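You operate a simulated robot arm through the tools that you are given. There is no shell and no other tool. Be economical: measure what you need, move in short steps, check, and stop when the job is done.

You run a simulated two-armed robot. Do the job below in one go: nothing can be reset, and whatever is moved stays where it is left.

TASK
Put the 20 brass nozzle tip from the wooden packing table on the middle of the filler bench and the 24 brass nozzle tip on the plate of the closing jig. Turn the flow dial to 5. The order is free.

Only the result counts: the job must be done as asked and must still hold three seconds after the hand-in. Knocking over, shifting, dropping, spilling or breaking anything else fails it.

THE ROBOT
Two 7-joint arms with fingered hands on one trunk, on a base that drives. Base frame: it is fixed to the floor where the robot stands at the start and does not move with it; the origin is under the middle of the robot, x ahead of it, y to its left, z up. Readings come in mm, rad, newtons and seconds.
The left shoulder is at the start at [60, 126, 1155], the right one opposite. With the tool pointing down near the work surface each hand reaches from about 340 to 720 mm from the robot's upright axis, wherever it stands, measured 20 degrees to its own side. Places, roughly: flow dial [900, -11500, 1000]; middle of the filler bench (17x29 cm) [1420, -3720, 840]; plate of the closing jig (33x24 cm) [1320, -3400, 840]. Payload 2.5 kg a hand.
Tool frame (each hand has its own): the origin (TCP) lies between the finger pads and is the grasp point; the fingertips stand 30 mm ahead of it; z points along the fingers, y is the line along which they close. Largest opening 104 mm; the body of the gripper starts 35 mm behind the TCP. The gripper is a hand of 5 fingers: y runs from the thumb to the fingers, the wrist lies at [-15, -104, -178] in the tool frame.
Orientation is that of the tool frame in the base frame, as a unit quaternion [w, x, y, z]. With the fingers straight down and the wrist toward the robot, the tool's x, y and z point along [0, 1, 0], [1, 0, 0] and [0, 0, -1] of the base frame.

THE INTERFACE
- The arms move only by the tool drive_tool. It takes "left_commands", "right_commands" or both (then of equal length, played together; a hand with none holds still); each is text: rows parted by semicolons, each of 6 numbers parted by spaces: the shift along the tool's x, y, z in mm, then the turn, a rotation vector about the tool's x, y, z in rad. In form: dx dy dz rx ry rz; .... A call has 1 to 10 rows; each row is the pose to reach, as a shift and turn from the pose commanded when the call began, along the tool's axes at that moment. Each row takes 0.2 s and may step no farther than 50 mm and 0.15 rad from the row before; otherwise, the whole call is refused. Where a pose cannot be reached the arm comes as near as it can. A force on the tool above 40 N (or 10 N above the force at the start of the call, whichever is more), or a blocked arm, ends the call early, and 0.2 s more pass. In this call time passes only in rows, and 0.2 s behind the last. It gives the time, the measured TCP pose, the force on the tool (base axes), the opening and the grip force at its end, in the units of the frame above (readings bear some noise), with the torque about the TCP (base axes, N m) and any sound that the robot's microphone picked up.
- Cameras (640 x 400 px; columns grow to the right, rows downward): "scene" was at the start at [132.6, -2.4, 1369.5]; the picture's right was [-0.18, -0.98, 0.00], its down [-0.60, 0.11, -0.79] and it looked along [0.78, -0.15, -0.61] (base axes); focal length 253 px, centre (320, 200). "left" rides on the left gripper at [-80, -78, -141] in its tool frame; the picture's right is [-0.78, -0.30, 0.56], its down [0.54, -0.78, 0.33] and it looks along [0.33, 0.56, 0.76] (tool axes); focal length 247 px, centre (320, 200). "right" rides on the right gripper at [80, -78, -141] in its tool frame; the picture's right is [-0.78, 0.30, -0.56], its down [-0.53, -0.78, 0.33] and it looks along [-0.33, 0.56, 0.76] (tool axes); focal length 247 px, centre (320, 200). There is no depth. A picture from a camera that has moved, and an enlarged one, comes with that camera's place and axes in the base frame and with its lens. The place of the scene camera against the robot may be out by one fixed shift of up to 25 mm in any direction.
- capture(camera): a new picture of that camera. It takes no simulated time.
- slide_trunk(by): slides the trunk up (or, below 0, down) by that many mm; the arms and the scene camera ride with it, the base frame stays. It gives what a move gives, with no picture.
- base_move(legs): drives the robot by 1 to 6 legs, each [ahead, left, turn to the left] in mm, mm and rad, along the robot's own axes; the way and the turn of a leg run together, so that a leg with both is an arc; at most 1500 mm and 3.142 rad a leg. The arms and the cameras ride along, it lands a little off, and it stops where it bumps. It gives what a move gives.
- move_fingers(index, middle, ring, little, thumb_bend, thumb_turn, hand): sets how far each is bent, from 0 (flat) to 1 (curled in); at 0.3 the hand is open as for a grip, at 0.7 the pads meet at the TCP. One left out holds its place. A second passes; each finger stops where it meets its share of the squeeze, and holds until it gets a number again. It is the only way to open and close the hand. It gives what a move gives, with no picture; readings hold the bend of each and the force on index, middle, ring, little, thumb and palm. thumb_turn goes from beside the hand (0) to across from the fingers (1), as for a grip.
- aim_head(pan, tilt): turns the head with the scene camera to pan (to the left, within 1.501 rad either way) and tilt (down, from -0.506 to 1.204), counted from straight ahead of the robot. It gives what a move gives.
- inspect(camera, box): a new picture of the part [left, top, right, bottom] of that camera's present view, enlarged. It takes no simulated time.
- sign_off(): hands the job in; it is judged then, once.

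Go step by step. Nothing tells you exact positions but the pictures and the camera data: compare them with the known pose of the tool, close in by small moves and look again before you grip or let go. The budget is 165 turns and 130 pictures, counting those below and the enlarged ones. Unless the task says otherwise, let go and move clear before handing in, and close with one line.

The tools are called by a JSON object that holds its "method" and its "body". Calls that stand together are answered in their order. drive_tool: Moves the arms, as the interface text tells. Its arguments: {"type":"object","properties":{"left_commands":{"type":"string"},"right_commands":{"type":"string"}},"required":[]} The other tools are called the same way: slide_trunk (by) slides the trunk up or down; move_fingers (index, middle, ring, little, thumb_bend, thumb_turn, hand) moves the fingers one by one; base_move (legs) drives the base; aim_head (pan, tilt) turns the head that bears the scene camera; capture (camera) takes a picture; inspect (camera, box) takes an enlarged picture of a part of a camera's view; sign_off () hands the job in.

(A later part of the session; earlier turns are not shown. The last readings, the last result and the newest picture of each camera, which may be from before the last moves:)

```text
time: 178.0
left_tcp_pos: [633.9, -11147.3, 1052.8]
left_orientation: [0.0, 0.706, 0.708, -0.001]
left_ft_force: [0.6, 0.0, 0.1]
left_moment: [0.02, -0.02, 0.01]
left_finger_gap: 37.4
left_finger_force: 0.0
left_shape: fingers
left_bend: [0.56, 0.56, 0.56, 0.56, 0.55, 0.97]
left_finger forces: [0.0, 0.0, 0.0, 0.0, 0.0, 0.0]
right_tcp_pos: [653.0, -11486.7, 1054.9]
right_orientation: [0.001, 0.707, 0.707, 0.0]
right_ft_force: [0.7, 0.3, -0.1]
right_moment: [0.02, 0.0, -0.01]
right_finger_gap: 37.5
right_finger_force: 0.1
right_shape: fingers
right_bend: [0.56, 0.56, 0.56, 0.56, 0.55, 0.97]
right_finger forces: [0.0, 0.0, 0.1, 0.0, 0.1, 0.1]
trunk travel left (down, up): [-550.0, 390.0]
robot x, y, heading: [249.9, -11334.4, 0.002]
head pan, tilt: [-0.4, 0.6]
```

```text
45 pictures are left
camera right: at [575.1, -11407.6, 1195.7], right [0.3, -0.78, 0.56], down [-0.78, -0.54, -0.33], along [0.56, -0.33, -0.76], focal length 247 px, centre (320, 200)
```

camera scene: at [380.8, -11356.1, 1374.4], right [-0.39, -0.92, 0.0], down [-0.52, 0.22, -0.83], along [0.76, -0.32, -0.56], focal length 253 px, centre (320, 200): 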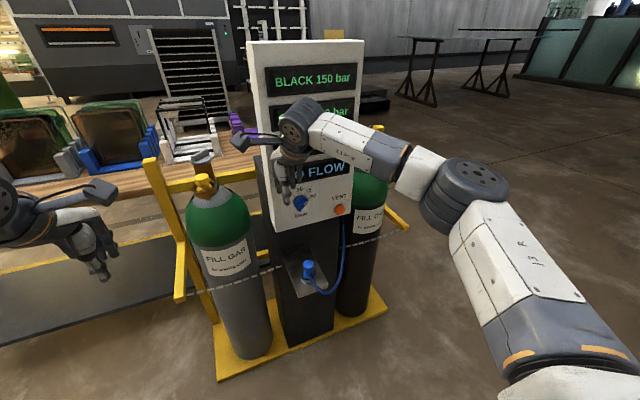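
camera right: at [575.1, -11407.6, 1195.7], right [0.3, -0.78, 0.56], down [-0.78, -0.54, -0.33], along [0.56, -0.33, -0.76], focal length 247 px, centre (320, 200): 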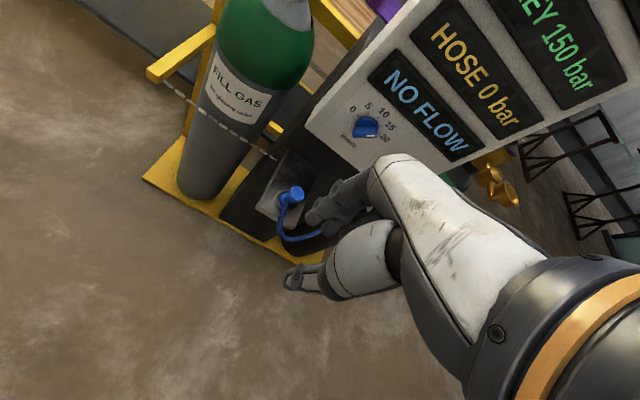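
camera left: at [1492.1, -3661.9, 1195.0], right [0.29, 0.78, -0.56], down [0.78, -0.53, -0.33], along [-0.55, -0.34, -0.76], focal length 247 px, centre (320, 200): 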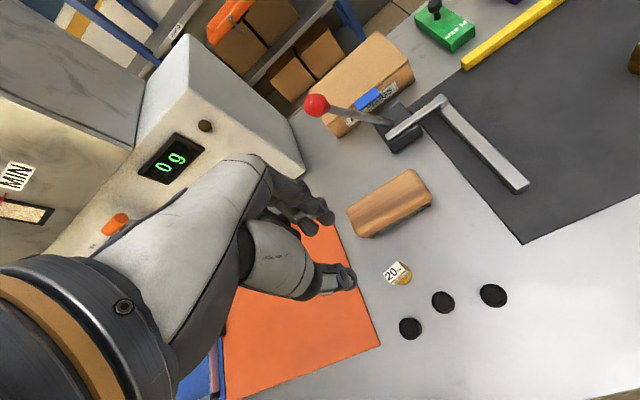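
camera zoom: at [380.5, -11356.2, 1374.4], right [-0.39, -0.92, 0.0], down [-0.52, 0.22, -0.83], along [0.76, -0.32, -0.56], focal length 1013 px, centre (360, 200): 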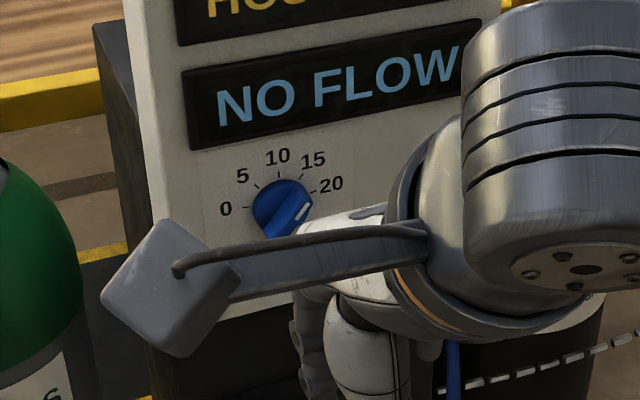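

{"method": "inspect", "body": {"camera": "right", "box": [330, 85, 410, 160]}}

```text
5.33 times, centred on (370, 122) of right
camera zoom: at [575.1, -11407.6, 1195.7], right [0.3, -0.78, 0.56], down [-0.78, -0.54, -0.33], along [0.56, -0.33, -0.76], focal length 1317 px, centre (53, 613)
```

zoom: 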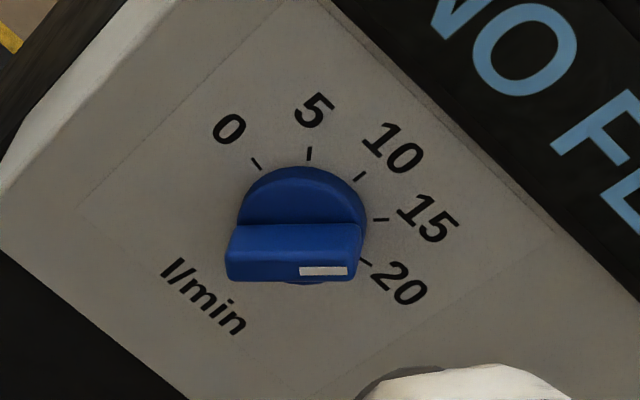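

The enlarged view shows the pointer exactly at 15. I'll back the base 80 mm and swing the right hand to point forward, rolled to match the bar.

{"method": "base_move", "body": {"legs": [[-80, 0, 0]]}}

{"method": "drive_tool", "body": {"right_commands": "0 40 0 0 0 0;0 80 10 0 0 0;0 117 20 0 0 0"}}

{"method": "drive_tool", "body": {"right_commands": "0 0 0 -0.0466 0.0999 0.0999;0 0 0 -0.0932 0.1998 0.1998;0 0 0 -0.1398 0.2997 0.2997;0 0 0 -0.1864 0.3996 0.3996;0 0 0 -0.233 0.4995 0.4995;0 0 0 -0.2796 0.5994 0.5994;0 0 0 -0.3262 0.6993 0.6993;0 0 0 -0.3728 0.7992 0.7992;0 0 0 -0.4194 0.8991 0.8991"}}

{"method": "capture", "body": {"camera": "scene"}}

```text
time: 179.1
left_tcp_pos: [555.5, -11147.6, 1053.9]
left_orientation: [0.0, 0.706, 0.708, 0.001]
left_ft_force: [-0.3, -0.7, 0.7]
left_moment: [-0.04, -0.01, -0.02]
left_finger_gap: 37.7
left_finger_force: 0.1
left_shape: fingers
left_bend: [0.56, 0.56, 0.56, 0.56, 0.55, 0.97]
left_finger forces: [0.0, 0.0, 0.1, 0.0, 0.1, 0.0]
right_tcp_pos: [574.0, -11485.4, 1054.8]
right_orientation: [0.0, 0.707, 0.707, 0.001]
right_ft_force: [-0.5, 0.2, 0.1]
right_moment: [-0.02, -0.01, 0.03]
right_finger_gap: 37.2
right_finger_force: 0.0
right_shape: fingers
right_bend: [0.56, 0.56, 0.56, 0.56, 0.55, 0.97]
right_finger forces: [0.1, 0.1, 0.0, 0.1, 0.1, 0.1]
trunk travel left (down, up): [-550.0, 390.0]
robot x, y, heading: [170.9, -11333.2, 0.005]
head pan, tilt: [-0.4, 0.6]
```

```text
time: 179.9
left_tcp_pos: [556.0, -11146.8, 1053.5]
left_orientation: [0.0, 0.706, 0.708, -0.001]
left_ft_force: [-0.1, 0.2, -0.5]
left_moment: [0.03, 0.01, 0.01]
left_finger_gap: 37.4
left_finger_force: 0.0
left_shape: fingers
left_bend: [0.56, 0.56, 0.56, 0.56, 0.55, 0.97]
left_finger forces: [0.1, 0.0, 0.0, 0.1, 0.1, 0.0]
right_tcp_pos: [690.7, -11488.1, 1036.1]
right_orientation: [0.0, 0.707, 0.707, 0.0]
right_ft_force: [-0.3, -0.4, 1.1]
right_moment: [0.0, 0.01, -0.04]
right_finger_gap: 37.4
right_finger_force: 0.1
right_shape: fingers
right_bend: [0.56, 0.56, 0.56, 0.56, 0.55, 0.97]
right_finger forces: [0.1, 0.0, 0.0, 0.0, 0.1, 0.1]
trunk travel left (down, up): [-550.0, 390.0]
robot x, y, heading: [169.4, -11335.2, 0.006]
head pan, tilt: [-0.4, 0.6]
```

```text
time: 181.9
left_tcp_pos: [555.8, -11147.5, 1054.9]
left_orientation: [0.0, 0.706, 0.708, 0.0]
left_ft_force: [-0.2, -0.2, 0.1]
left_moment: [0.01, 0.01, 0.03]
left_finger_gap: 37.3
left_finger_force: 0.0
left_shape: fingers
left_bend: [0.56, 0.56, 0.56, 0.56, 0.55, 0.97]
left_finger forces: [0.0, 0.0, 0.0, 0.0, 0.0, 0.0]
right_tcp_pos: [691.1, -11486.2, 1035.6]
right_orientation: [-0.158, 0.848, 0.259, 0.434]
right_ft_force: [-0.1, 0.0, 0.1]
right_moment: [-0.01, -0.01, -0.01]
right_finger_gap: 37.4
right_finger_force: 0.0
right_shape: fingers
right_bend: [0.56, 0.56, 0.56, 0.56, 0.55, 0.97]
right_finger forces: [0.0, 0.0, 0.0, 0.0, 0.1, 0.0]
trunk travel left (down, up): [-550.0, 390.0]
robot x, y, heading: [172.2, -11336.6, 0.005]
head pan, tilt: [-0.4, 0.6]
```

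```text
43 pictures are left
camera scene: at [301.5, -11356.3, 1374.4], right [-0.39, -0.92, 0.0], down [-0.52, 0.22, -0.83], along [0.76, -0.32, -0.56], focal length 253 px, centre (320, 200)
```

scene: 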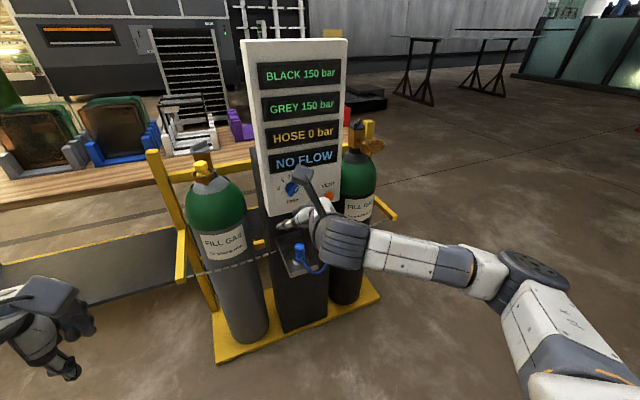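

The reorientation works. Completing it.

{"method": "drive_tool", "body": {"right_commands": "0 0 0 -0.0467 0.1001 0.1001;0 0 0 -0.0934 0.2002 0.2002;0 0 0 -0.1401 0.3003 0.3003;0 0 0 -0.1868 0.4004 0.4004;0 0 0 -0.2335 0.5005 0.5005;0 0 0 -0.2802 0.6006 0.6006;0 0 0 -0.3269 0.7007 0.7007;0 0 0 -0.3737 0.801 0.801"}}

{"method": "move_fingers", "body": {"hand": "right", "index": 0.5, "middle": 0.5, "ring": 1.0, "little": 1.0, "thumb_bend": 0.5}}

{"method": "capture", "body": {"camera": "right"}}

{"method": "capture", "body": {"camera": "scene"}}

```text
time: 183.7
left_tcp_pos: [554.8, -11146.9, 1053.8]
left_orientation: [0.0, 0.706, 0.708, 0.0]
left_ft_force: [0.2, -0.6, -0.1]
left_moment: [0.06, -0.01, -0.02]
left_finger_gap: 37.3
left_finger_force: 0.0
left_shape: fingers
left_bend: [0.56, 0.56, 0.56, 0.56, 0.55, 0.97]
left_finger forces: [0.0, 0.1, 0.0, 0.0, 0.1, 0.0]
right_tcp_pos: [690.2, -11486.7, 1035.5]
right_orientation: [-0.243, 0.664, -0.241, 0.665]
right_ft_force: [1.0, 0.7, 0.5]
right_moment: [0.0, 0.0, 0.02]
right_finger_gap: 37.5
right_finger_force: 0.0
right_shape: fingers
right_bend: [0.56, 0.56, 0.56, 0.56, 0.55, 0.97]
right_finger forces: [0.0, 0.1, 0.1, 0.0, 0.0, 0.1]
trunk travel left (down, up): [-550.0, 390.0]
robot x, y, heading: [173.2, -11335.4, 0.006]
head pan, tilt: [-0.4, 0.6]
```

```text
time: 184.7
left_tcp_pos: [555.7, -11146.9, 1053.0]
left_orientation: [0.0, 0.705, 0.709, 0.001]
left_ft_force: [-0.1, 0.4, -0.5]
left_moment: [0.03, -0.01, 0.0]
left_finger_gap: 37.3
left_finger_force: 0.1
left_shape: fingers
left_bend: [0.56, 0.56, 0.56, 0.56, 0.55, 0.97]
left_finger forces: [0.0, 0.1, 0.0, 0.1, 0.1, 0.0]
right_tcp_pos: [691.0, -11486.8, 1034.7]
right_orientation: [-0.242, 0.666, -0.239, 0.664]
right_ft_force: [0.2, -0.1, -0.2]
right_moment: [0.01, 0.02, 0.0]
right_finger_gap: 51.3
right_finger_force: 0.0
right_shape: fingers
right_bend: [0.5, 0.5, 1.0, 1.0, 0.5, 0.97]
right_finger forces: [0.2, 0.1, 0.0, 0.0, 0.1, 0.0]
trunk travel left (down, up): [-550.0, 390.0]
robot x, y, heading: [170.8, -11335.0, 0.005]
head pan, tilt: [-0.4, 0.6]
```

```text
42 pictures are left
camera right: at [550.2, -11480.2, 1146.1], right [-0.56, 0.27, -0.79], down [0.33, 0.94, 0.09], along [0.76, -0.21, -0.61], focal length 247 px, centre (320, 200)
```

right: 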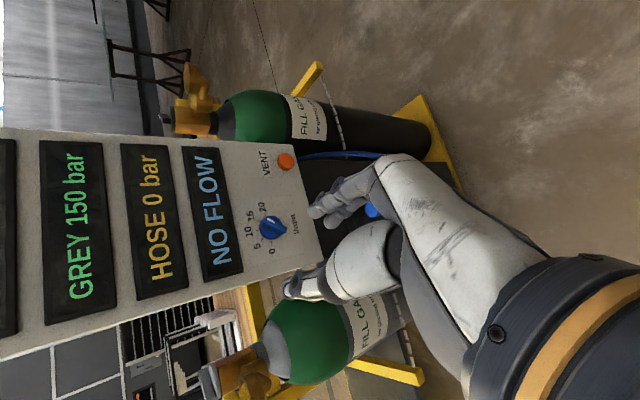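

```text
41 pictures are left
camera scene: at [301.5, -11356.4, 1374.4], right [-0.39, -0.92, 0.0], down [-0.52, 0.22, -0.83], along [0.76, -0.32, -0.56], focal length 253 px, centre (320, 200)
```

scene: 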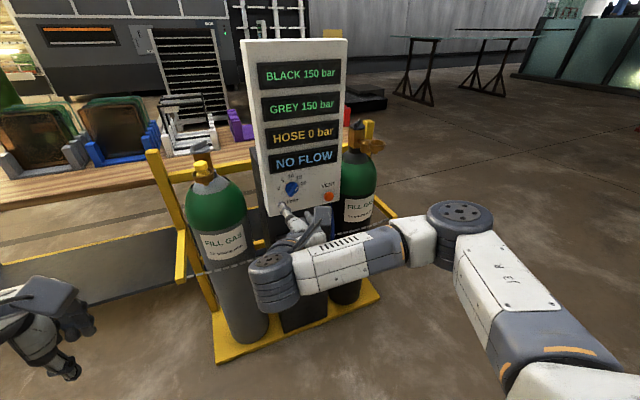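

{"method": "inspect", "body": {"camera": "right", "box": [230, 180, 350, 300]}}

```text
3.33 times, centred on (290, 240) of right
camera zoom: at [550.2, -11480.2, 1146.1], right [-0.56, 0.27, -0.79], down [0.33, 0.94, 0.09], along [0.76, -0.21, -0.61], focal length 823 px, centre (420, 67)
```

zoom: 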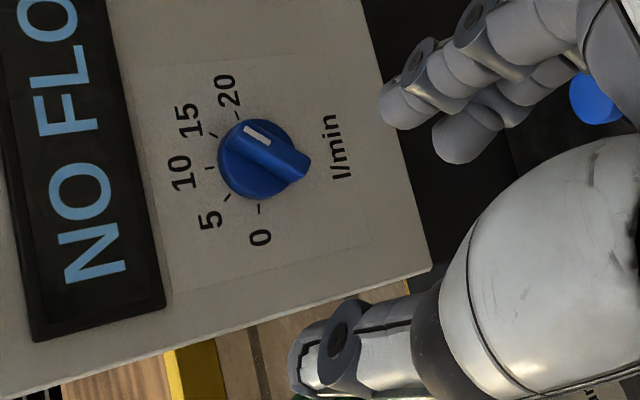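

My estimates put the dial's base at about x 940, y -11538, z 966. I'll line the hand up and close in to x≈810, then look.

{"method": "drive_tool", "body": {"right_commands": "-5 20 25 0 0 0;-10 40 50 0 0 0;-15 60 85 0 0 0;-19 81 120 0 0 0"}}

{"method": "capture", "body": {"camera": "right"}}

{"method": "inspect", "body": {"camera": "scene", "box": [240, 140, 360, 240]}}

```text
time: 185.7
left_tcp_pos: [557.1, -11147.6, 1053.2]
left_orientation: [0.0, 0.706, 0.709, 0.0]
left_ft_force: [0.0, -0.2, -1.2]
left_moment: [0.0, 0.01, 0.01]
left_finger_gap: 37.4
left_finger_force: 0.0
left_shape: fingers
left_bend: [0.56, 0.56, 0.56, 0.56, 0.55, 0.97]
left_finger forces: [0.1, 0.0, 0.1, 0.0, 0.1, 0.1]
right_tcp_pos: [812.9, -11536.6, 967.6]
right_orientation: [-0.242, 0.665, -0.241, 0.665]
right_ft_force: [0.8, -0.1, -0.1]
right_moment: [0.01, 0.0, 0.02]
right_finger_gap: 51.7
right_finger_force: 0.1
right_shape: fingers
right_bend: [0.5, 0.5, 1.0, 1.0, 0.5, 0.97]
right_finger forces: [0.0, 0.0, 0.1, 0.0, 0.1, 0.1]
trunk travel left (down, up): [-550.0, 390.0]
robot x, y, heading: [171.8, -11339.4, 0.006]
head pan, tilt: [-0.4, 0.6]
```

```text
39 pictures are left
camera right: at [671.4, -11529.7, 1079.1], right [-0.56, 0.27, -0.79], down [0.33, 0.94, 0.09], along [0.76, -0.21, -0.61], focal length 247 px, centre (320, 200)
```

right: 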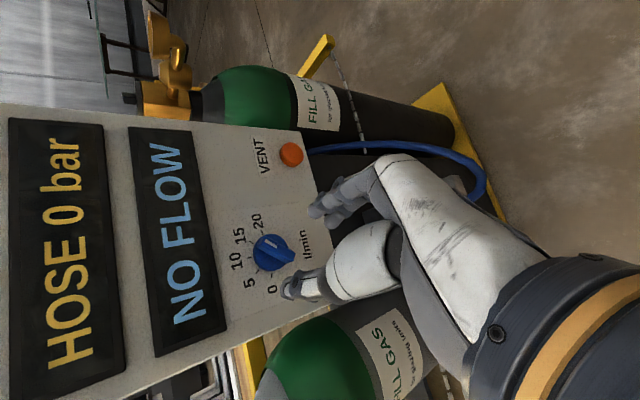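

```text
4.00 times, centred on (300, 190) of scene
camera zoom: at [301.7, -11356.4, 1374.4], right [-0.39, -0.92, 0.0], down [-0.52, 0.22, -0.82], along [0.76, -0.32, -0.57], focal length 1013 px, centre (400, 240)
```

zoom: 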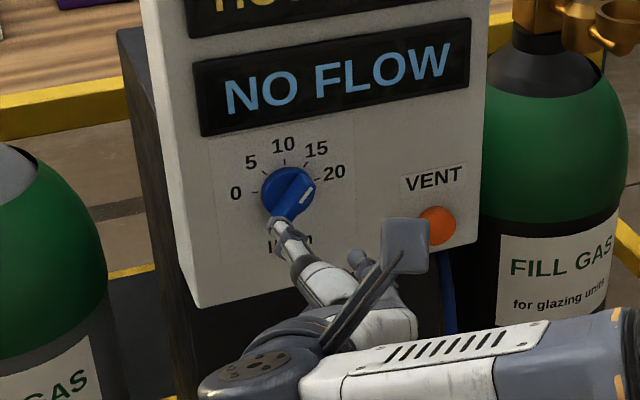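

{"method": "inspect", "body": {"camera": "right", "box": [210, 190, 370, 310]}}

```text
3.33 times, centred on (290, 250) of right
camera zoom: at [671.4, -11529.7, 1079.1], right [-0.56, 0.27, -0.79], down [0.33, 0.94, 0.09], along [0.76, -0.21, -0.61], focal length 823 px, centre (420, 33)
```

zoom: 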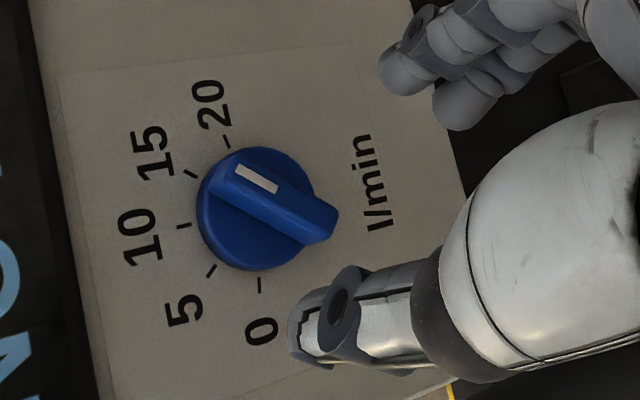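

Re-triangulating gives the dial centre at (939, -11547, 957) and the bar front at x≈911. I'll approach to TCP x≈873 with that centring and check.

{"method": "drive_tool", "body": {"right_commands": "-1 7 20 0 0 0;-1.3 14.8 40 0 0 0;-1.3 14.8 60 0 0 0"}}

{"method": "capture", "body": {"camera": "right"}}

{"method": "inspect", "body": {"camera": "scene", "box": [240, 140, 360, 240]}}

```text
time: 186.5
left_tcp_pos: [555.7, -11147.7, 1054.5]
left_orientation: [0.0, 0.706, 0.708, 0.0]
left_ft_force: [0.7, 0.1, -0.6]
left_moment: [-0.01, 0.02, -0.01]
left_finger_gap: 37.4
left_finger_force: 0.1
left_shape: fingers
left_bend: [0.56, 0.56, 0.56, 0.56, 0.55, 0.97]
left_finger forces: [0.0, 0.1, 0.0, 0.0, 0.0, 0.0]
right_tcp_pos: [872.0, -11547.4, 959.4]
right_orientation: [-0.242, 0.665, -0.24, 0.664]
right_ft_force: [0.0, 0.7, 0.1]
right_moment: [0.0, -0.03, -0.01]
right_finger_gap: 51.8
right_finger_force: 0.0
right_shape: fingers
right_bend: [0.5, 0.5, 1.0, 1.0, 0.5, 0.97]
right_finger forces: [0.1, 0.0, 0.1, 0.0, 0.0, 0.0]
trunk travel left (down, up): [-550.0, 390.0]
robot x, y, heading: [175.1, -11332.6, 0.001]
head pan, tilt: [-0.4, 0.6]
```

```text
36 pictures are left
camera right: at [730.6, -11540.2, 1070.0], right [-0.56, 0.27, -0.79], down [0.33, 0.94, 0.09], along [0.76, -0.21, -0.61], focal length 247 px, centre (320, 200)
```

right: 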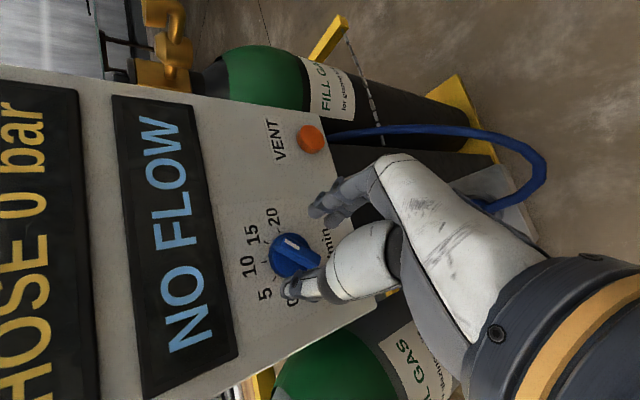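

```text
4.00 times, centred on (300, 190) of scene
camera zoom: at [301.6, -11356.2, 1374.4], right [-0.39, -0.92, 0.0], down [-0.52, 0.22, -0.83], along [0.76, -0.32, -0.56], focal length 1013 px, centre (400, 240)
```

zoom: 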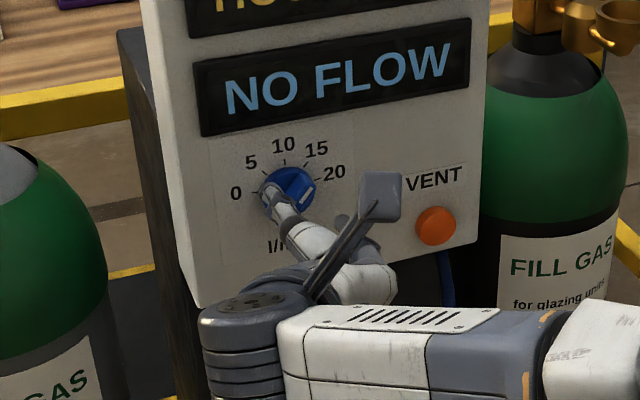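

{"method": "inspect", "body": {"camera": "right", "box": [240, 190, 360, 310]}}

```text
3.33 times, centred on (300, 250) of right
camera zoom: at [730.6, -11540.2, 1070.0], right [-0.56, 0.27, -0.79], down [0.33, 0.94, 0.09], along [0.76, -0.21, -0.61], focal length 823 px, centre (387, 33)
```

zoom: 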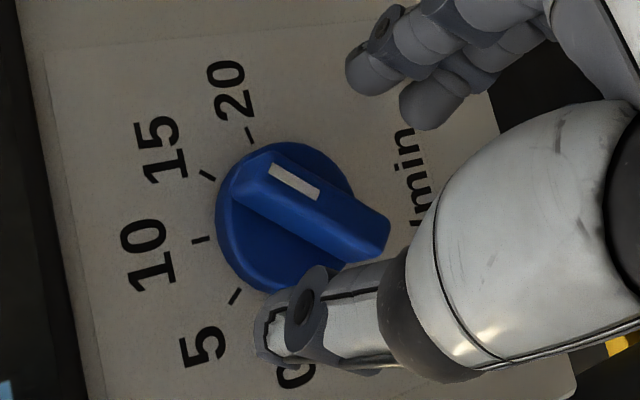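

Well centred. I'll advance to TCP x≈895 and close the index, middle and thumb on the bar.

{"method": "drive_tool", "body": {"right_commands": "0 0 12 0 0 0;0 0 23 0 0 0"}}

{"method": "move_fingers", "body": {"hand": "right", "index": 0.6, "middle": 0.6, "thumb_bend": 0.6}}

{"method": "inspect", "body": {"camera": "right", "box": [240, 190, 360, 310]}}

```text
time: 187.1
left_tcp_pos: [556.4, -11147.8, 1052.8]
left_orientation: [0.0, 0.706, 0.708, -0.001]
left_ft_force: [-0.5, 0.2, -0.2]
left_moment: [0.04, -0.01, 0.0]
left_finger_gap: 37.4
left_finger_force: 0.1
left_shape: fingers
left_bend: [0.56, 0.56, 0.56, 0.56, 0.55, 0.97]
left_finger forces: [0.1, 0.0, 0.0, 0.0, 0.0, 0.1]
right_tcp_pos: [894.1, -11547.4, 959.5]
right_orientation: [-0.241, 0.666, -0.239, 0.665]
right_ft_force: [-0.3, 0.2, -0.4]
right_moment: [0.01, -0.03, 0.0]
right_finger_gap: 51.7
right_finger_force: 0.0
right_shape: fingers
right_bend: [0.5, 0.5, 1.0, 1.0, 0.5, 0.97]
right_finger forces: [0.0, 0.0, 0.1, 0.0, 0.0, 0.0]
trunk travel left (down, up): [-550.0, 390.0]
robot x, y, heading: [174.1, -11335.5, 0.006]
head pan, tilt: [-0.4, 0.6]
```

```text
time: 188.1
left_tcp_pos: [555.4, -11147.4, 1053.8]
left_orientation: [0.0, 0.706, 0.708, 0.0]
left_ft_force: [-0.2, -0.3, -0.6]
left_moment: [0.01, 0.0, -0.01]
left_finger_gap: 37.6
left_finger_force: 0.0
left_shape: fingers
left_bend: [0.56, 0.56, 0.56, 0.56, 0.55, 0.97]
left_finger forces: [0.0, 0.0, 0.1, 0.0, 0.1, 0.0]
right_tcp_pos: [895.0, -11546.1, 957.8]
right_orientation: [-0.243, 0.665, -0.24, 0.664]
right_ft_force: [0.4, -1.3, 0.9]
right_moment: [-0.03, 0.04, 0.01]
right_finger_gap: 26.7
right_finger_force: 0.1
right_shape: fingers
right_bend: [0.6, 0.6, 1.0, 1.0, 0.6, 0.97]
right_finger forces: [0.0, 0.1, 0.1, 0.0, 0.1, 0.0]
trunk travel left (down, up): [-550.0, 390.0]
robot x, y, heading: [174.0, -11334.6, 0.006]
head pan, tilt: [-0.4, 0.6]
```

```text
3.33 times, centred on (300, 250) of right
camera zoom: at [753.4, -11539.5, 1069.6], right [-0.56, 0.27, -0.79], down [0.33, 0.94, 0.09], along [0.76, -0.21, -0.61], focal length 823 px, centre (387, 33)
```

zoom: 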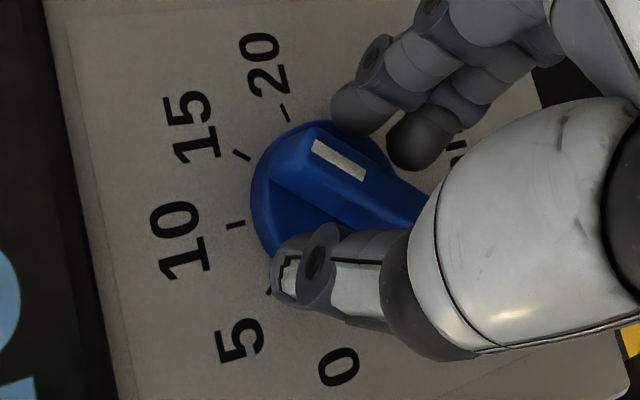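

Good framing. Closing on the bar.

{"method": "move_fingers", "body": {"hand": "right", "index": 0.72, "middle": 0.72, "thumb_bend": 0.72}}

{"method": "inspect", "body": {"camera": "right", "box": [240, 190, 360, 310]}}

```text
time: 189.1
left_tcp_pos: [556.9, -11148.7, 1053.5]
left_orientation: [-0.001, 0.706, 0.709, -0.001]
left_ft_force: [-0.3, 0.2, 0.2]
left_moment: [-0.01, 0.01, 0.01]
left_finger_gap: 37.3
left_finger_force: 0.0
left_shape: fingers
left_bend: [0.56, 0.56, 0.56, 0.56, 0.55, 0.97]
left_finger forces: [0.1, 0.0, 0.0, 0.0, 0.0, 0.0]
right_tcp_pos: [894.8, -11547.9, 958.0]
right_orientation: [-0.241, 0.665, -0.241, 0.664]
right_ft_force: [3.1, -5.0, -5.6]
right_moment: [-0.06, 0.07, -0.1]
right_finger_gap: 8.0
right_finger_force: 7.7
right_shape: fingers
right_bend: [0.71, 0.66, 1.0, 1.0, 0.69, 0.97]
right_finger forces: [5.9, 5.6, 0.0, 0.1, 3.7, 0.0]
trunk travel left (down, up): [-550.0, 390.0]
robot x, y, heading: [172.8, -11336.1, 0.001]
head pan, tilt: [-0.4, 0.6]
```

```text
3.33 times, centred on (300, 250) of right
camera zoom: at [754.1, -11540.8, 1068.5], right [-0.56, 0.27, -0.78], down [0.33, 0.94, 0.09], along [0.76, -0.21, -0.61], focal length 823 px, centre (387, 33)
```

zoom: 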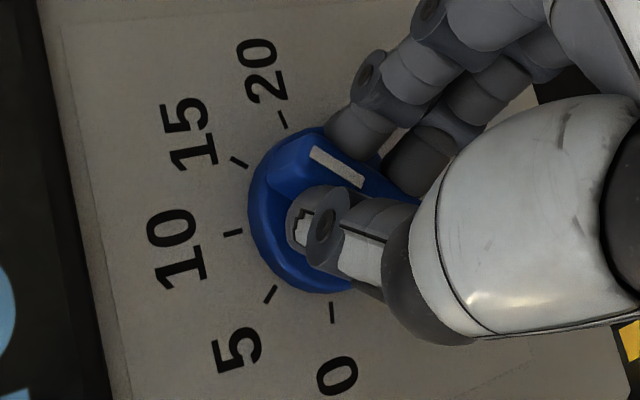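

Gripped. Turning anticlockwise (negative about the tool axis) in stages.

{"method": "drive_tool", "body": {"right_commands": "0 0 0 0 0 -0.1;0 0 0 0 0 -0.2;0 0 0 0 0 -0.3;0 0 0 0 0 -0.4;0 0 0 0 0 -0.5;0 0 0 0 0 -0.6"}}

{"method": "inspect", "body": {"camera": "right", "box": [240, 190, 360, 310]}}

```text
time: 190.5
left_tcp_pos: [556.8, -11148.6, 1052.1]
left_orientation: [0.0, 0.706, 0.709, -0.001]
left_ft_force: [-0.5, -0.5, 0.4]
left_moment: [-0.02, 0.02, 0.03]
left_finger_gap: 37.3
left_finger_force: 0.1
left_shape: fingers
left_bend: [0.56, 0.56, 0.56, 0.56, 0.55, 0.97]
left_finger forces: [0.0, 0.0, 0.1, 0.1, 0.0, 0.0]
right_tcp_pos: [894.7, -11546.1, 958.3]
right_orientation: [-0.034, 0.706, -0.032, 0.706]
right_ft_force: [3.9, -4.8, -2.9]
right_moment: [-0.04, 0.04, -0.1]
right_finger_gap: 7.6
right_finger_force: 7.2
right_shape: fingers
right_bend: [0.71, 0.67, 1.0, 1.0, 0.69, 0.97]
right_finger forces: [5.1, 4.9, 0.0, 0.1, 4.6, 0.1]
trunk travel left (down, up): [-550.0, 390.0]
robot x, y, heading: [170.2, -11336.8, 0.001]
head pan, tilt: [-0.4, 0.6]
```

```text
3.33 times, centred on (300, 250) of right
camera zoom: at [753.7, -11478.5, 1044.6], right [-0.56, -0.22, -0.8], down [0.33, 0.83, -0.46], along [0.76, -0.52, -0.39], focal length 823 px, centre (387, 33)
```

zoom: 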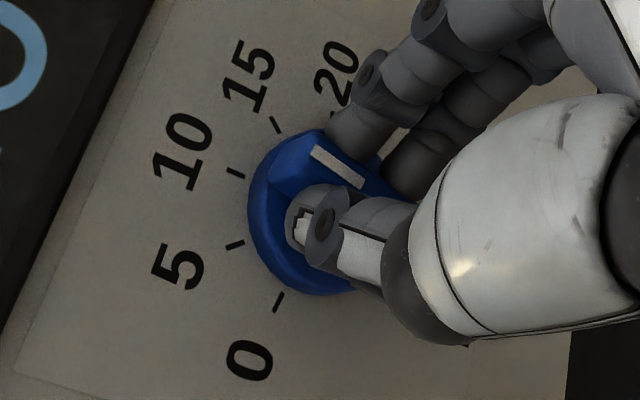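

The dial follows. Continuing to about 1.38 rad in total.

{"method": "drive_tool", "body": {"right_commands": "0 0 0 0 0 -0.1;0 0 0 0 0 -0.2;0 0 0 0 0 -0.3;0 0 0 0 0 -0.4;0 0 0 0 0 -0.5;0 0 0 0 0 -0.6;0 0 0 0 0 -0.7;0 0 0 0 0 -0.78"}}

{"method": "inspect", "body": {"camera": "right", "box": [240, 190, 360, 310]}}

{"method": "inspect", "body": {"camera": "scene", "box": [250, 150, 340, 220]}}

```text
time: 192.3
left_tcp_pos: [554.6, -11147.7, 1051.8]
left_orientation: [0.001, 0.706, 0.708, 0.0]
left_ft_force: [0.6, 1.0, 0.6]
left_moment: [0.0, -0.05, 0.02]
left_finger_gap: 37.1
left_finger_force: 0.0
left_shape: fingers
left_bend: [0.56, 0.56, 0.56, 0.56, 0.55, 0.97]
left_finger forces: [0.1, 0.0, 0.0, 0.0, 0.1, 0.1]
right_tcp_pos: [883.2, -11520.6, 987.4]
right_orientation: [0.179, 0.7, 0.159, 0.673]
right_ft_force: [-0.5, 0.6, 0.3]
right_moment: [0.01, -0.01, -0.03]
right_finger_gap: 0.2
right_finger_force: 0.0
right_shape: fingers
right_bend: [0.72, 0.72, 1.0, 1.0, 0.71, 0.97]
right_finger forces: [0.0, 0.0, 0.1, 0.1, 0.0, 0.1]
right hand out of reach, approached as far as the arm can: row 2, 3, 4, 5, 6, 7, 8
trunk travel left (down, up): [-550.0, 390.0]
robot x, y, heading: [172.2, -11334.9, -0.003]
head pan, tilt: [-0.4, 0.6]
```

```text
3.33 times, centred on (300, 250) of right
camera zoom: at [746.1, -11409.5, 1026.5], right [-0.6, -0.6, -0.53], down [0.32, 0.43, -0.84], along [0.74, -0.68, -0.06], focal length 823 px, centre (387, 33)
```

zoom: 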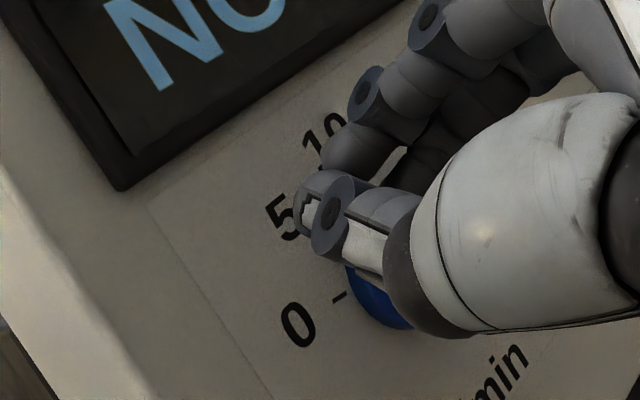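

```text
5.71 times, centred on (295, 185) of scene
camera zoom: at [301.5, -11356.6, 1374.4], right [-0.39, -0.92, 0.0], down [-0.52, 0.22, -0.82], along [0.76, -0.32, -0.57], focal length 1447 px, centre (463, 286)
```

zoom: 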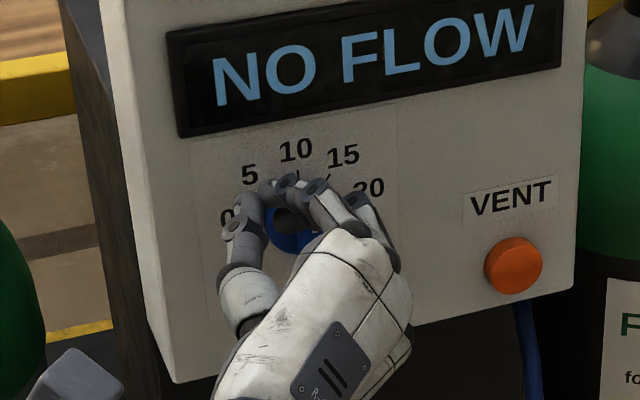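

The arm ran out of reach and the fingers slid off the bar. I'll pull straight back, then look at where the dial stands.

{"method": "drive_tool", "body": {"right_commands": "38 -1 -30 0 0 0;38 -1 -70 0 0 0.12;38 -1 -110 0 0 0.26;30 0 -150 0 0 0.40"}}

{"method": "capture", "body": {"camera": "right"}}

{"method": "inspect", "body": {"camera": "scene", "box": [250, 150, 340, 220]}}

```text
time: 193.3
left_tcp_pos: [555.5, -11147.3, 1054.1]
left_orientation: [0.0, 0.706, 0.708, 0.0]
left_ft_force: [0.1, -0.1, 0.2]
left_moment: [-0.03, 0.0, 0.03]
left_finger_gap: 37.4
left_finger_force: 0.0
left_shape: fingers
left_bend: [0.56, 0.56, 0.56, 0.56, 0.55, 0.97]
left_finger forces: [0.0, 0.0, 0.1, 0.0, 0.0, 0.0]
right_tcp_pos: [731.3, -11501.0, 1019.2]
right_orientation: [0.041, 0.717, 0.014, 0.696]
right_ft_force: [-0.2, 1.0, 0.0]
right_moment: [0.0, 0.01, 0.0]
right_finger_gap: 0.0
right_finger_force: 0.1
right_shape: fingers
right_bend: [0.72, 0.72, 1.0, 1.0, 0.71, 0.97]
right_finger forces: [0.0, 0.0, 0.0, 0.0, 0.1, 0.1]
trunk travel left (down, up): [-550.0, 390.0]
robot x, y, heading: [173.8, -11337.7, 0.001]
head pan, tilt: [-0.4, 0.6]
```

```text
28 pictures are left
camera right: at [596.2, -11413.3, 1096.9], right [-0.59, -0.33, -0.74], down [0.34, 0.72, -0.6], along [0.73, -0.61, -0.31], focal length 247 px, centre (320, 200)
```

right: 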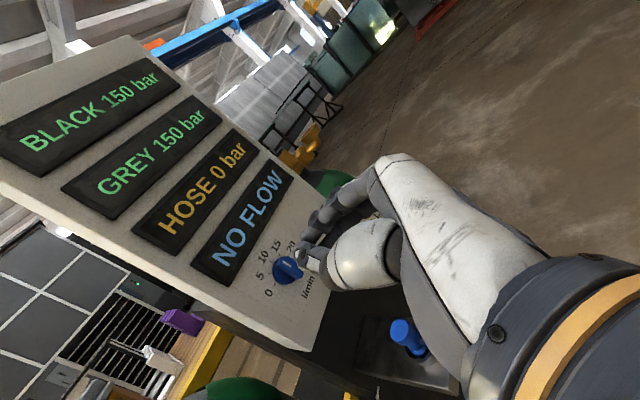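

```text
5.71 times, centred on (295, 185) of scene
camera zoom: at [301.4, -11356.6, 1374.4], right [-0.39, -0.92, 0.0], down [-0.52, 0.22, -0.83], along [0.76, -0.32, -0.56], focal length 1447 px, centre (463, 286)
```

zoom: 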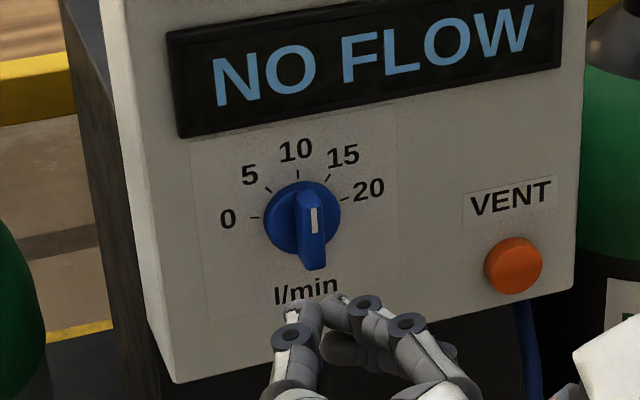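

The dial now stands near 10, so it needs about 40° more. I'll bring the base 100 mm nearer for reach, open the fingers, and re-align.

{"method": "base_move", "body": {"legs": [[100, 0, 0]]}}

{"method": "move_fingers", "body": {"hand": "right", "index": 0.5, "middle": 0.5, "thumb_bend": 0.5}}

{"method": "drive_tool", "body": {"right_commands": "0 0 0 0 0 0.12;0 0 0 0 0 0.26;0 0 0 0 0 0.28"}}

```text
time: 194.4
left_tcp_pos: [653.8, -11147.0, 1052.5]
left_orientation: [-0.001, 0.706, 0.708, 0.0]
left_ft_force: [0.0, 0.6, 0.5]
left_moment: [0.04, -0.02, -0.02]
left_finger_gap: 37.2
left_finger_force: 0.1
left_shape: fingers
left_bend: [0.56, 0.56, 0.56, 0.56, 0.55, 0.97]
left_finger forces: [0.0, 0.1, 0.1, 0.0, 0.0, 0.0]
right_tcp_pos: [831.4, -11501.6, 1018.7]
right_orientation: [0.041, 0.718, 0.015, 0.695]
right_ft_force: [-0.2, -0.2, -0.1]
right_moment: [0.0, -0.03, 0.01]
right_finger_gap: 0.0
right_finger_force: 0.1
right_shape: fingers
right_bend: [0.72, 0.72, 1.0, 1.0, 0.71, 0.97]
right_finger forces: [0.0, 0.0, 0.0, 0.0, 0.0, 0.0]
trunk travel left (down, up): [-550.0, 390.0]
robot x, y, heading: [268.3, -11333.4, 0.001]
head pan, tilt: [-0.4, 0.6]
```

```text
time: 195.4
left_tcp_pos: [654.1, -11147.3, 1054.3]
left_orientation: [0.0, 0.705, 0.709, 0.0]
left_ft_force: [1.2, -0.5, 1.2]
left_moment: [0.02, -0.01, -0.01]
left_finger_gap: 37.2
left_finger_force: 0.0
left_shape: fingers
left_bend: [0.56, 0.56, 0.56, 0.56, 0.55, 0.97]
left_finger forces: [0.0, 0.0, 0.1, 0.1, 0.0, 0.0]
right_tcp_pos: [831.0, -11499.7, 1020.6]
right_orientation: [0.041, 0.717, 0.016, 0.696]
right_ft_force: [-1.1, -0.7, 0.4]
right_moment: [-0.03, 0.0, -0.01]
right_finger_gap: 51.4
right_finger_force: 0.0
right_shape: fingers
right_bend: [0.5, 0.5, 1.0, 1.0, 0.5, 0.97]
right_finger forces: [0.0, 0.0, 0.0, 0.1, 0.0, 0.0]
trunk travel left (down, up): [-550.0, 390.0]
robot x, y, heading: [269.2, -11336.3, 0.002]
head pan, tilt: [-0.4, 0.6]
```

```text
time: 196.2
left_tcp_pos: [655.1, -11148.6, 1054.0]
left_orientation: [0.0, 0.706, 0.708, 0.0]
left_ft_force: [0.3, 0.3, -0.1]
left_moment: [-0.01, 0.0, -0.04]
left_finger_gap: 37.6
left_finger_force: 0.0
left_shape: fingers
left_bend: [0.56, 0.56, 0.56, 0.56, 0.55, 0.97]
left_finger forces: [0.0, 0.0, 0.0, 0.1, 0.0, 0.1]
right_tcp_pos: [830.3, -11500.3, 1019.2]
right_orientation: [-0.057, 0.713, -0.085, 0.694]
right_ft_force: [-0.5, 0.1, -0.2]
right_moment: [0.0, 0.0, 0.0]
right_finger_gap: 51.5
right_finger_force: 0.1
right_shape: fingers
right_bend: [0.5, 0.5, 1.0, 1.0, 0.5, 0.97]
right_finger forces: [0.1, 0.0, 0.0, 0.0, 0.0, 0.0]
trunk travel left (down, up): [-550.0, 390.0]
robot x, y, heading: [271.2, -11333.2, 0.002]
head pan, tilt: [-0.4, 0.6]
```

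Re-aligning: level the tool axis, bring the fingers upright along the bar, and centre before the dial at x≈872.

{"method": "drive_tool", "body": {"right_commands": "-17 19 5 0.014 0.008 -0.067;-34 38 15 0.028 0.016 -0.133;-50.7 56.4 30 0.0425 0.023 -0.2;-50.7 56.4 45 0.0425 0.023 -0.2"}}

{"method": "inspect", "body": {"camera": "right", "box": [240, 190, 360, 310]}}

{"method": "inspect", "body": {"camera": "scene", "box": [240, 170, 360, 270]}}

```text
time: 197.2
left_tcp_pos: [654.8, -11147.5, 1053.7]
left_orientation: [0.0, 0.706, 0.708, -0.001]
left_ft_force: [-0.6, -0.3, 0.2]
left_moment: [-0.01, 0.04, 0.01]
left_finger_gap: 37.4
left_finger_force: 0.0
left_shape: fingers
left_bend: [0.56, 0.56, 0.56, 0.56, 0.55, 0.97]
left_finger forces: [0.0, 0.1, 0.1, 0.0, 0.1, 0.0]
right_tcp_pos: [872.8, -11548.1, 956.4]
right_orientation: [-0.001, 0.708, 0.001, 0.706]
right_ft_force: [-0.3, -0.5, -0.1]
right_moment: [0.01, -0.02, 0.02]
right_finger_gap: 51.7
right_finger_force: 0.0
right_shape: fingers
right_bend: [0.5, 0.5, 1.0, 1.0, 0.5, 0.97]
right_finger forces: [0.0, 0.1, 0.0, 0.0, 0.0, 0.0]
trunk travel left (down, up): [-550.0, 390.0]
robot x, y, heading: [271.2, -11334.9, 0.0]
head pan, tilt: [-0.4, 0.6]
```

```text
3.33 times, centred on (300, 250) of right
camera zoom: at [730.8, -11472.4, 1035.7], right [-0.56, -0.3, -0.77], down [0.33, 0.78, -0.54], along [0.76, -0.55, -0.34], focal length 823 px, centre (387, 33)
```

zoom: 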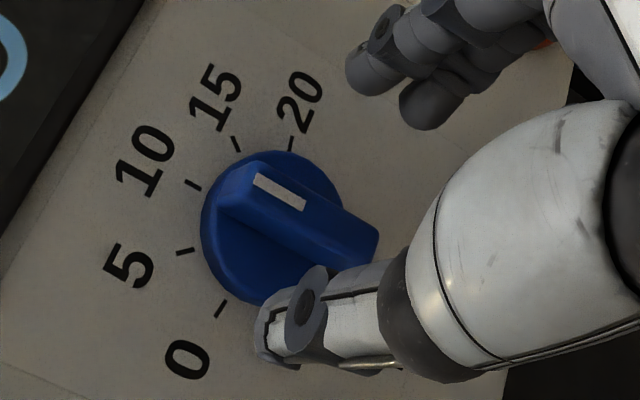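

```text
4.00 times, centred on (300, 220) of scene
camera zoom: at [400.0, -11356.1, 1374.4], right [-0.39, -0.92, 0.0], down [-0.52, 0.22, -0.83], along [0.76, -0.32, -0.56], focal length 1013 px, centre (400, 120)
```

zoom: 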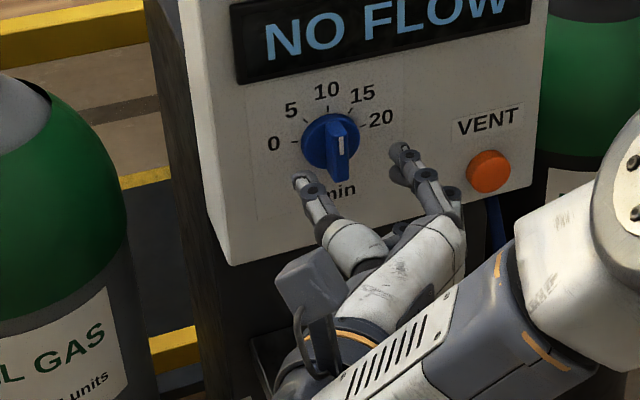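

Aligned with the bar, dial at 10. I'll advance, grip, then turn 40° further.

{"method": "drive_tool", "body": {"right_commands": "2 -3 12 0 0 0;2 -3 23 0 0 0"}}

{"method": "move_fingers", "body": {"hand": "right", "index": 0.6, "middle": 0.6, "thumb_bend": 0.6}}

{"method": "move_fingers", "body": {"hand": "right", "index": 0.72, "middle": 0.72, "thumb_bend": 0.72}}

{"method": "inspect", "body": {"camera": "right", "box": [240, 190, 360, 310]}}

```text
time: 197.8
left_tcp_pos: [653.4, -11146.4, 1053.2]
left_orientation: [0.0, 0.706, 0.708, 0.0]
left_ft_force: [-0.8, -0.2, -0.4]
left_moment: [-0.02, -0.01, 0.02]
left_finger_gap: 37.3
left_finger_force: 0.0
left_shape: fingers
left_bend: [0.56, 0.56, 0.56, 0.56, 0.55, 0.97]
left_finger forces: [0.0, 0.0, 0.0, 0.0, 0.0, 0.0]
right_tcp_pos: [894.9, -11543.5, 958.6]
right_orientation: [-0.001, 0.707, 0.001, 0.707]
right_ft_force: [-0.1, -0.5, 0.2]
right_moment: [0.01, 0.01, 0.01]
right_finger_gap: 51.6
right_finger_force: 0.0
right_shape: fingers
right_bend: [0.5, 0.5, 1.0, 1.0, 0.5, 0.97]
right_finger forces: [0.0, 0.0, 0.0, 0.0, 0.0, 0.0]
trunk travel left (down, up): [-550.0, 390.0]
robot x, y, heading: [272.9, -11335.5, 0.001]
head pan, tilt: [-0.4, 0.6]
```

```text
time: 198.8
left_tcp_pos: [655.1, -11146.9, 1053.5]
left_orientation: [0.001, 0.706, 0.708, -0.001]
left_ft_force: [0.5, 0.4, -0.1]
left_moment: [-0.03, 0.0, -0.01]
left_finger_gap: 37.3
left_finger_force: 0.0
left_shape: fingers
left_bend: [0.56, 0.56, 0.56, 0.56, 0.55, 0.97]
left_finger forces: [0.0, 0.0, 0.1, 0.0, 0.0, 0.1]
right_tcp_pos: [895.4, -11543.6, 957.9]
right_orientation: [-0.001, 0.708, 0.0, 0.706]
right_ft_force: [0.2, -0.1, -0.5]
right_moment: [0.0, -0.02, 0.0]
right_finger_gap: 26.9
right_finger_force: 0.1
right_shape: fingers
right_bend: [0.6, 0.6, 1.0, 1.0, 0.6, 0.97]
right_finger forces: [0.0, 0.0, 0.0, 0.1, 0.0, 0.0]
trunk travel left (down, up): [-550.0, 390.0]
robot x, y, heading: [274.5, -11338.1, -0.003]
head pan, tilt: [-0.4, 0.6]
```

```text
time: 199.8
left_tcp_pos: [654.6, -11148.2, 1052.7]
left_orientation: [0.0, 0.706, 0.708, 0.0]
left_ft_force: [0.4, 0.1, -0.4]
left_moment: [-0.02, -0.01, 0.01]
left_finger_gap: 37.2
left_finger_force: 0.0
left_shape: fingers
left_bend: [0.56, 0.56, 0.56, 0.56, 0.55, 0.97]
left_finger forces: [0.2, 0.0, 0.1, 0.0, 0.0, 0.0]
right_tcp_pos: [895.3, -11546.2, 958.0]
right_orientation: [0.0, 0.708, 0.0, 0.706]
right_ft_force: [4.2, -7.2, -0.4]
right_moment: [-0.03, -0.04, -0.15]
right_finger_gap: 7.8
right_finger_force: 8.0
right_shape: fingers
right_bend: [0.71, 0.66, 1.0, 1.0, 0.69, 0.97]
right_finger forces: [6.0, 5.7, 0.0, 0.0, 3.3, 0.1]
trunk travel left (down, up): [-550.0, 390.0]
robot x, y, heading: [268.2, -11334.7, 0.001]
head pan, tilt: [-0.4, 0.6]
```

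```text
3.33 times, centred on (300, 250) of right
camera zoom: at [754.3, -11469.0, 1037.6], right [-0.56, -0.3, -0.77], down [0.33, 0.78, -0.54], along [0.76, -0.56, -0.34], focal length 823 px, centre (387, 33)
```

zoom: 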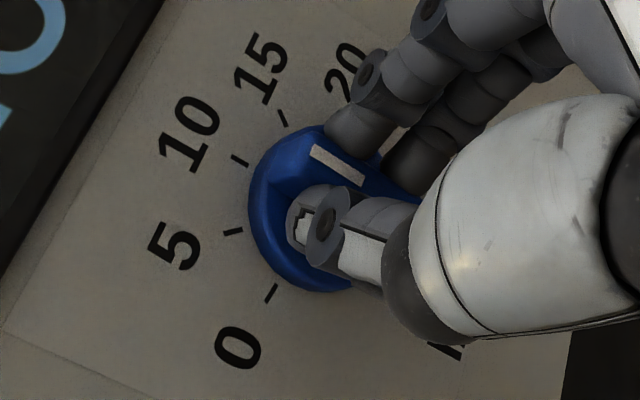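

The tick for 10 sits just where 15 was at the start, so the dial is exactly at 10. Turning -0.7 rad in two parts.

{"method": "drive_tool", "body": {"right_commands": "0 0 0 0 0 -0.1;0 0 0 0 0 -0.2;0 0 0 0 0 -0.3;0 0 0 0 0 -0.4"}}

```text
time: 200.8
left_tcp_pos: [653.0, -11146.6, 1053.6]
left_orientation: [0.0, 0.705, 0.709, 0.0]
left_ft_force: [-0.5, 0.2, 0.9]
left_moment: [-0.03, 0.02, 0.02]
left_finger_gap: 37.4
left_finger_force: 0.0
left_shape: fingers
left_bend: [0.56, 0.56, 0.56, 0.56, 0.55, 0.97]
left_finger forces: [0.0, 0.0, 0.0, 0.1, 0.0, 0.0]
right_tcp_pos: [899.8, -11513.5, 974.2]
right_orientation: [0.142, 0.698, 0.13, 0.69]
right_ft_force: [0.5, -3.0, 8.7]
right_moment: [-0.19, -0.26, -0.05]
right_finger_gap: 0.0
right_finger_force: 4.5
right_shape: fingers
right_bend: [0.72, 0.65, 1.0, 1.0, 0.71, 0.98]
right_finger forces: [0.0, 9.0, 0.0, 0.0, 0.0, 0.0]
right hand out of reach, approached as far as the arm can: row 3, 4
trunk travel left (down, up): [-550.0, 390.0]
robot x, y, heading: [272.1, -11337.2, 0.004]
head pan, tilt: [-0.4, 0.6]
```

Again at a joint limit. I'll pull back out and see how the dial stands.

{"method": "drive_tool", "body": {"right_commands": "25 -18 -30 0 0 0;25 -18 -65 0 0 0.1;25 -18 -100 0 0 0.2"}}

{"method": "inspect", "body": {"camera": "scene", "box": [270, 190, 350, 250]}}

```text
time: 201.6
left_tcp_pos: [653.9, -11147.1, 1053.7]
left_orientation: [0.001, 0.705, 0.709, 0.0]
left_ft_force: [-0.3, 0.3, 0.5]
left_moment: [-0.01, -0.01, -0.02]
left_finger_gap: 37.5
left_finger_force: 0.1
left_shape: fingers
left_bend: [0.56, 0.56, 0.56, 0.56, 0.55, 0.97]
left_finger forces: [0.1, 0.1, 0.0, 0.0, 0.1, 0.0]
right_tcp_pos: [800.1, -11488.5, 985.3]
right_orientation: [0.069, 0.705, 0.072, 0.702]
right_ft_force: [-1.1, 0.3, 0.9]
right_moment: [-0.01, 0.01, -0.01]
right_finger_gap: 0.0
right_finger_force: 0.0
right_shape: fingers
right_bend: [0.72, 0.72, 1.0, 1.0, 0.71, 0.98]
right_finger forces: [0.0, 0.1, 0.0, 0.0, 0.0, 0.0]
trunk travel left (down, up): [-550.0, 390.0]
robot x, y, heading: [271.8, -11337.0, 0.003]
head pan, tilt: [-0.4, 0.6]
```

```text
6.67 times, centred on (310, 220) of scene
camera zoom: at [399.6, -11355.4, 1374.4], right [-0.39, -0.92, 0.0], down [-0.52, 0.22, -0.83], along [0.76, -0.32, -0.56], focal length 1688 px, centre (387, 67)
```

zoom: 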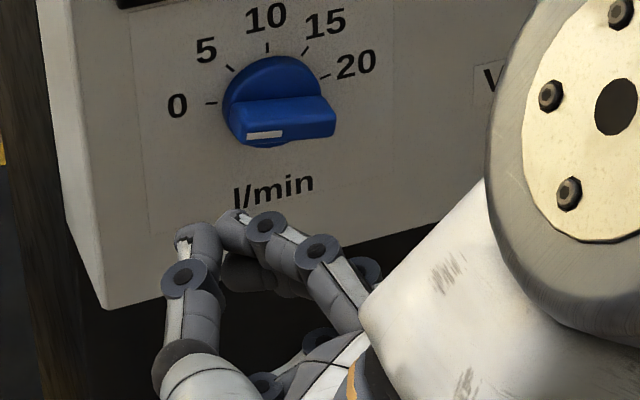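

The dial has swung past to about 0, pointing left and slightly below. It now needs a clockwise turn of one 40° step. I'll nudge it: with the closed fingertips from below, push up on the bar's left end in small checked steps.

{"method": "drive_tool", "body": {"right_commands": "-30 7 15 0 0 0.07;-60 15 30 0 0 0.14;-86 22 45 0 0 0.2;-86 22 60 0 0 0.2"}}

{"method": "inspect", "body": {"camera": "scene", "box": [270, 190, 350, 250]}}

{"method": "capture", "body": {"camera": "right"}}

```text
time: 202.6
left_tcp_pos: [654.1, -11147.6, 1053.4]
left_orientation: [0.0, 0.705, 0.709, 0.0]
left_ft_force: [0.1, 0.1, 0.1]
left_moment: [-0.04, -0.01, 0.04]
left_finger_gap: 37.5
left_finger_force: 0.0
left_shape: fingers
left_bend: [0.56, 0.56, 0.56, 0.56, 0.55, 0.97]
left_finger forces: [0.0, 0.1, 0.1, 0.1, 0.0, 0.1]
right_tcp_pos: [859.1, -11528.1, 906.2]
right_orientation: [-0.001, 0.708, 0.001, 0.706]
right_ft_force: [1.0, -0.5, -0.6]
right_moment: [-0.01, 0.01, -0.02]
right_finger_gap: 0.1
right_finger_force: 0.0
right_shape: fingers
right_bend: [0.72, 0.72, 1.0, 1.0, 0.71, 0.98]
right_finger forces: [0.0, 0.1, 0.0, 0.0, 0.1, 0.0]
trunk travel left (down, up): [-550.0, 390.0]
robot x, y, heading: [271.6, -11339.5, 0.004]
head pan, tilt: [-0.4, 0.6]
```

```text
6.67 times, centred on (310, 220) of scene
camera zoom: at [400.0, -11356.1, 1374.4], right [-0.39, -0.92, 0.0], down [-0.52, 0.22, -0.83], along [0.76, -0.32, -0.56], focal length 1688 px, centre (387, 67)
```

zoom: 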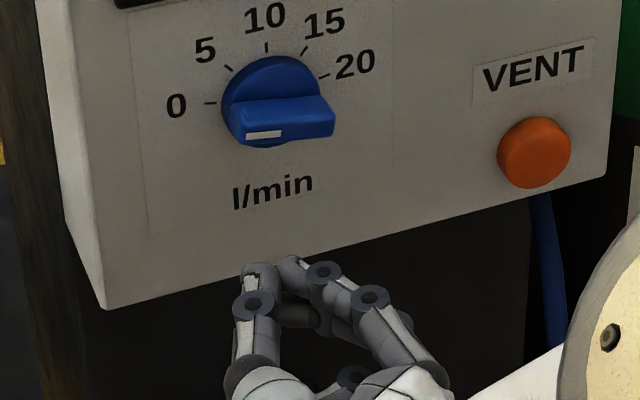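

```text
21 pictures are left
camera right: at [718.2, -11451.2, 985.6], right [-0.56, -0.3, -0.77], down [0.33, 0.78, -0.54], along [0.76, -0.55, -0.34], focal length 247 px, centre (320, 200)
```

right: 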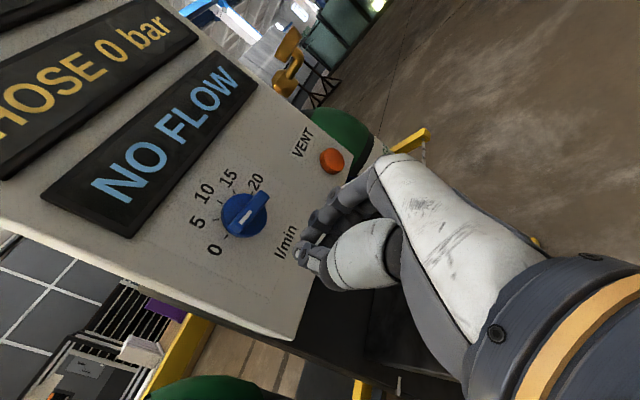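

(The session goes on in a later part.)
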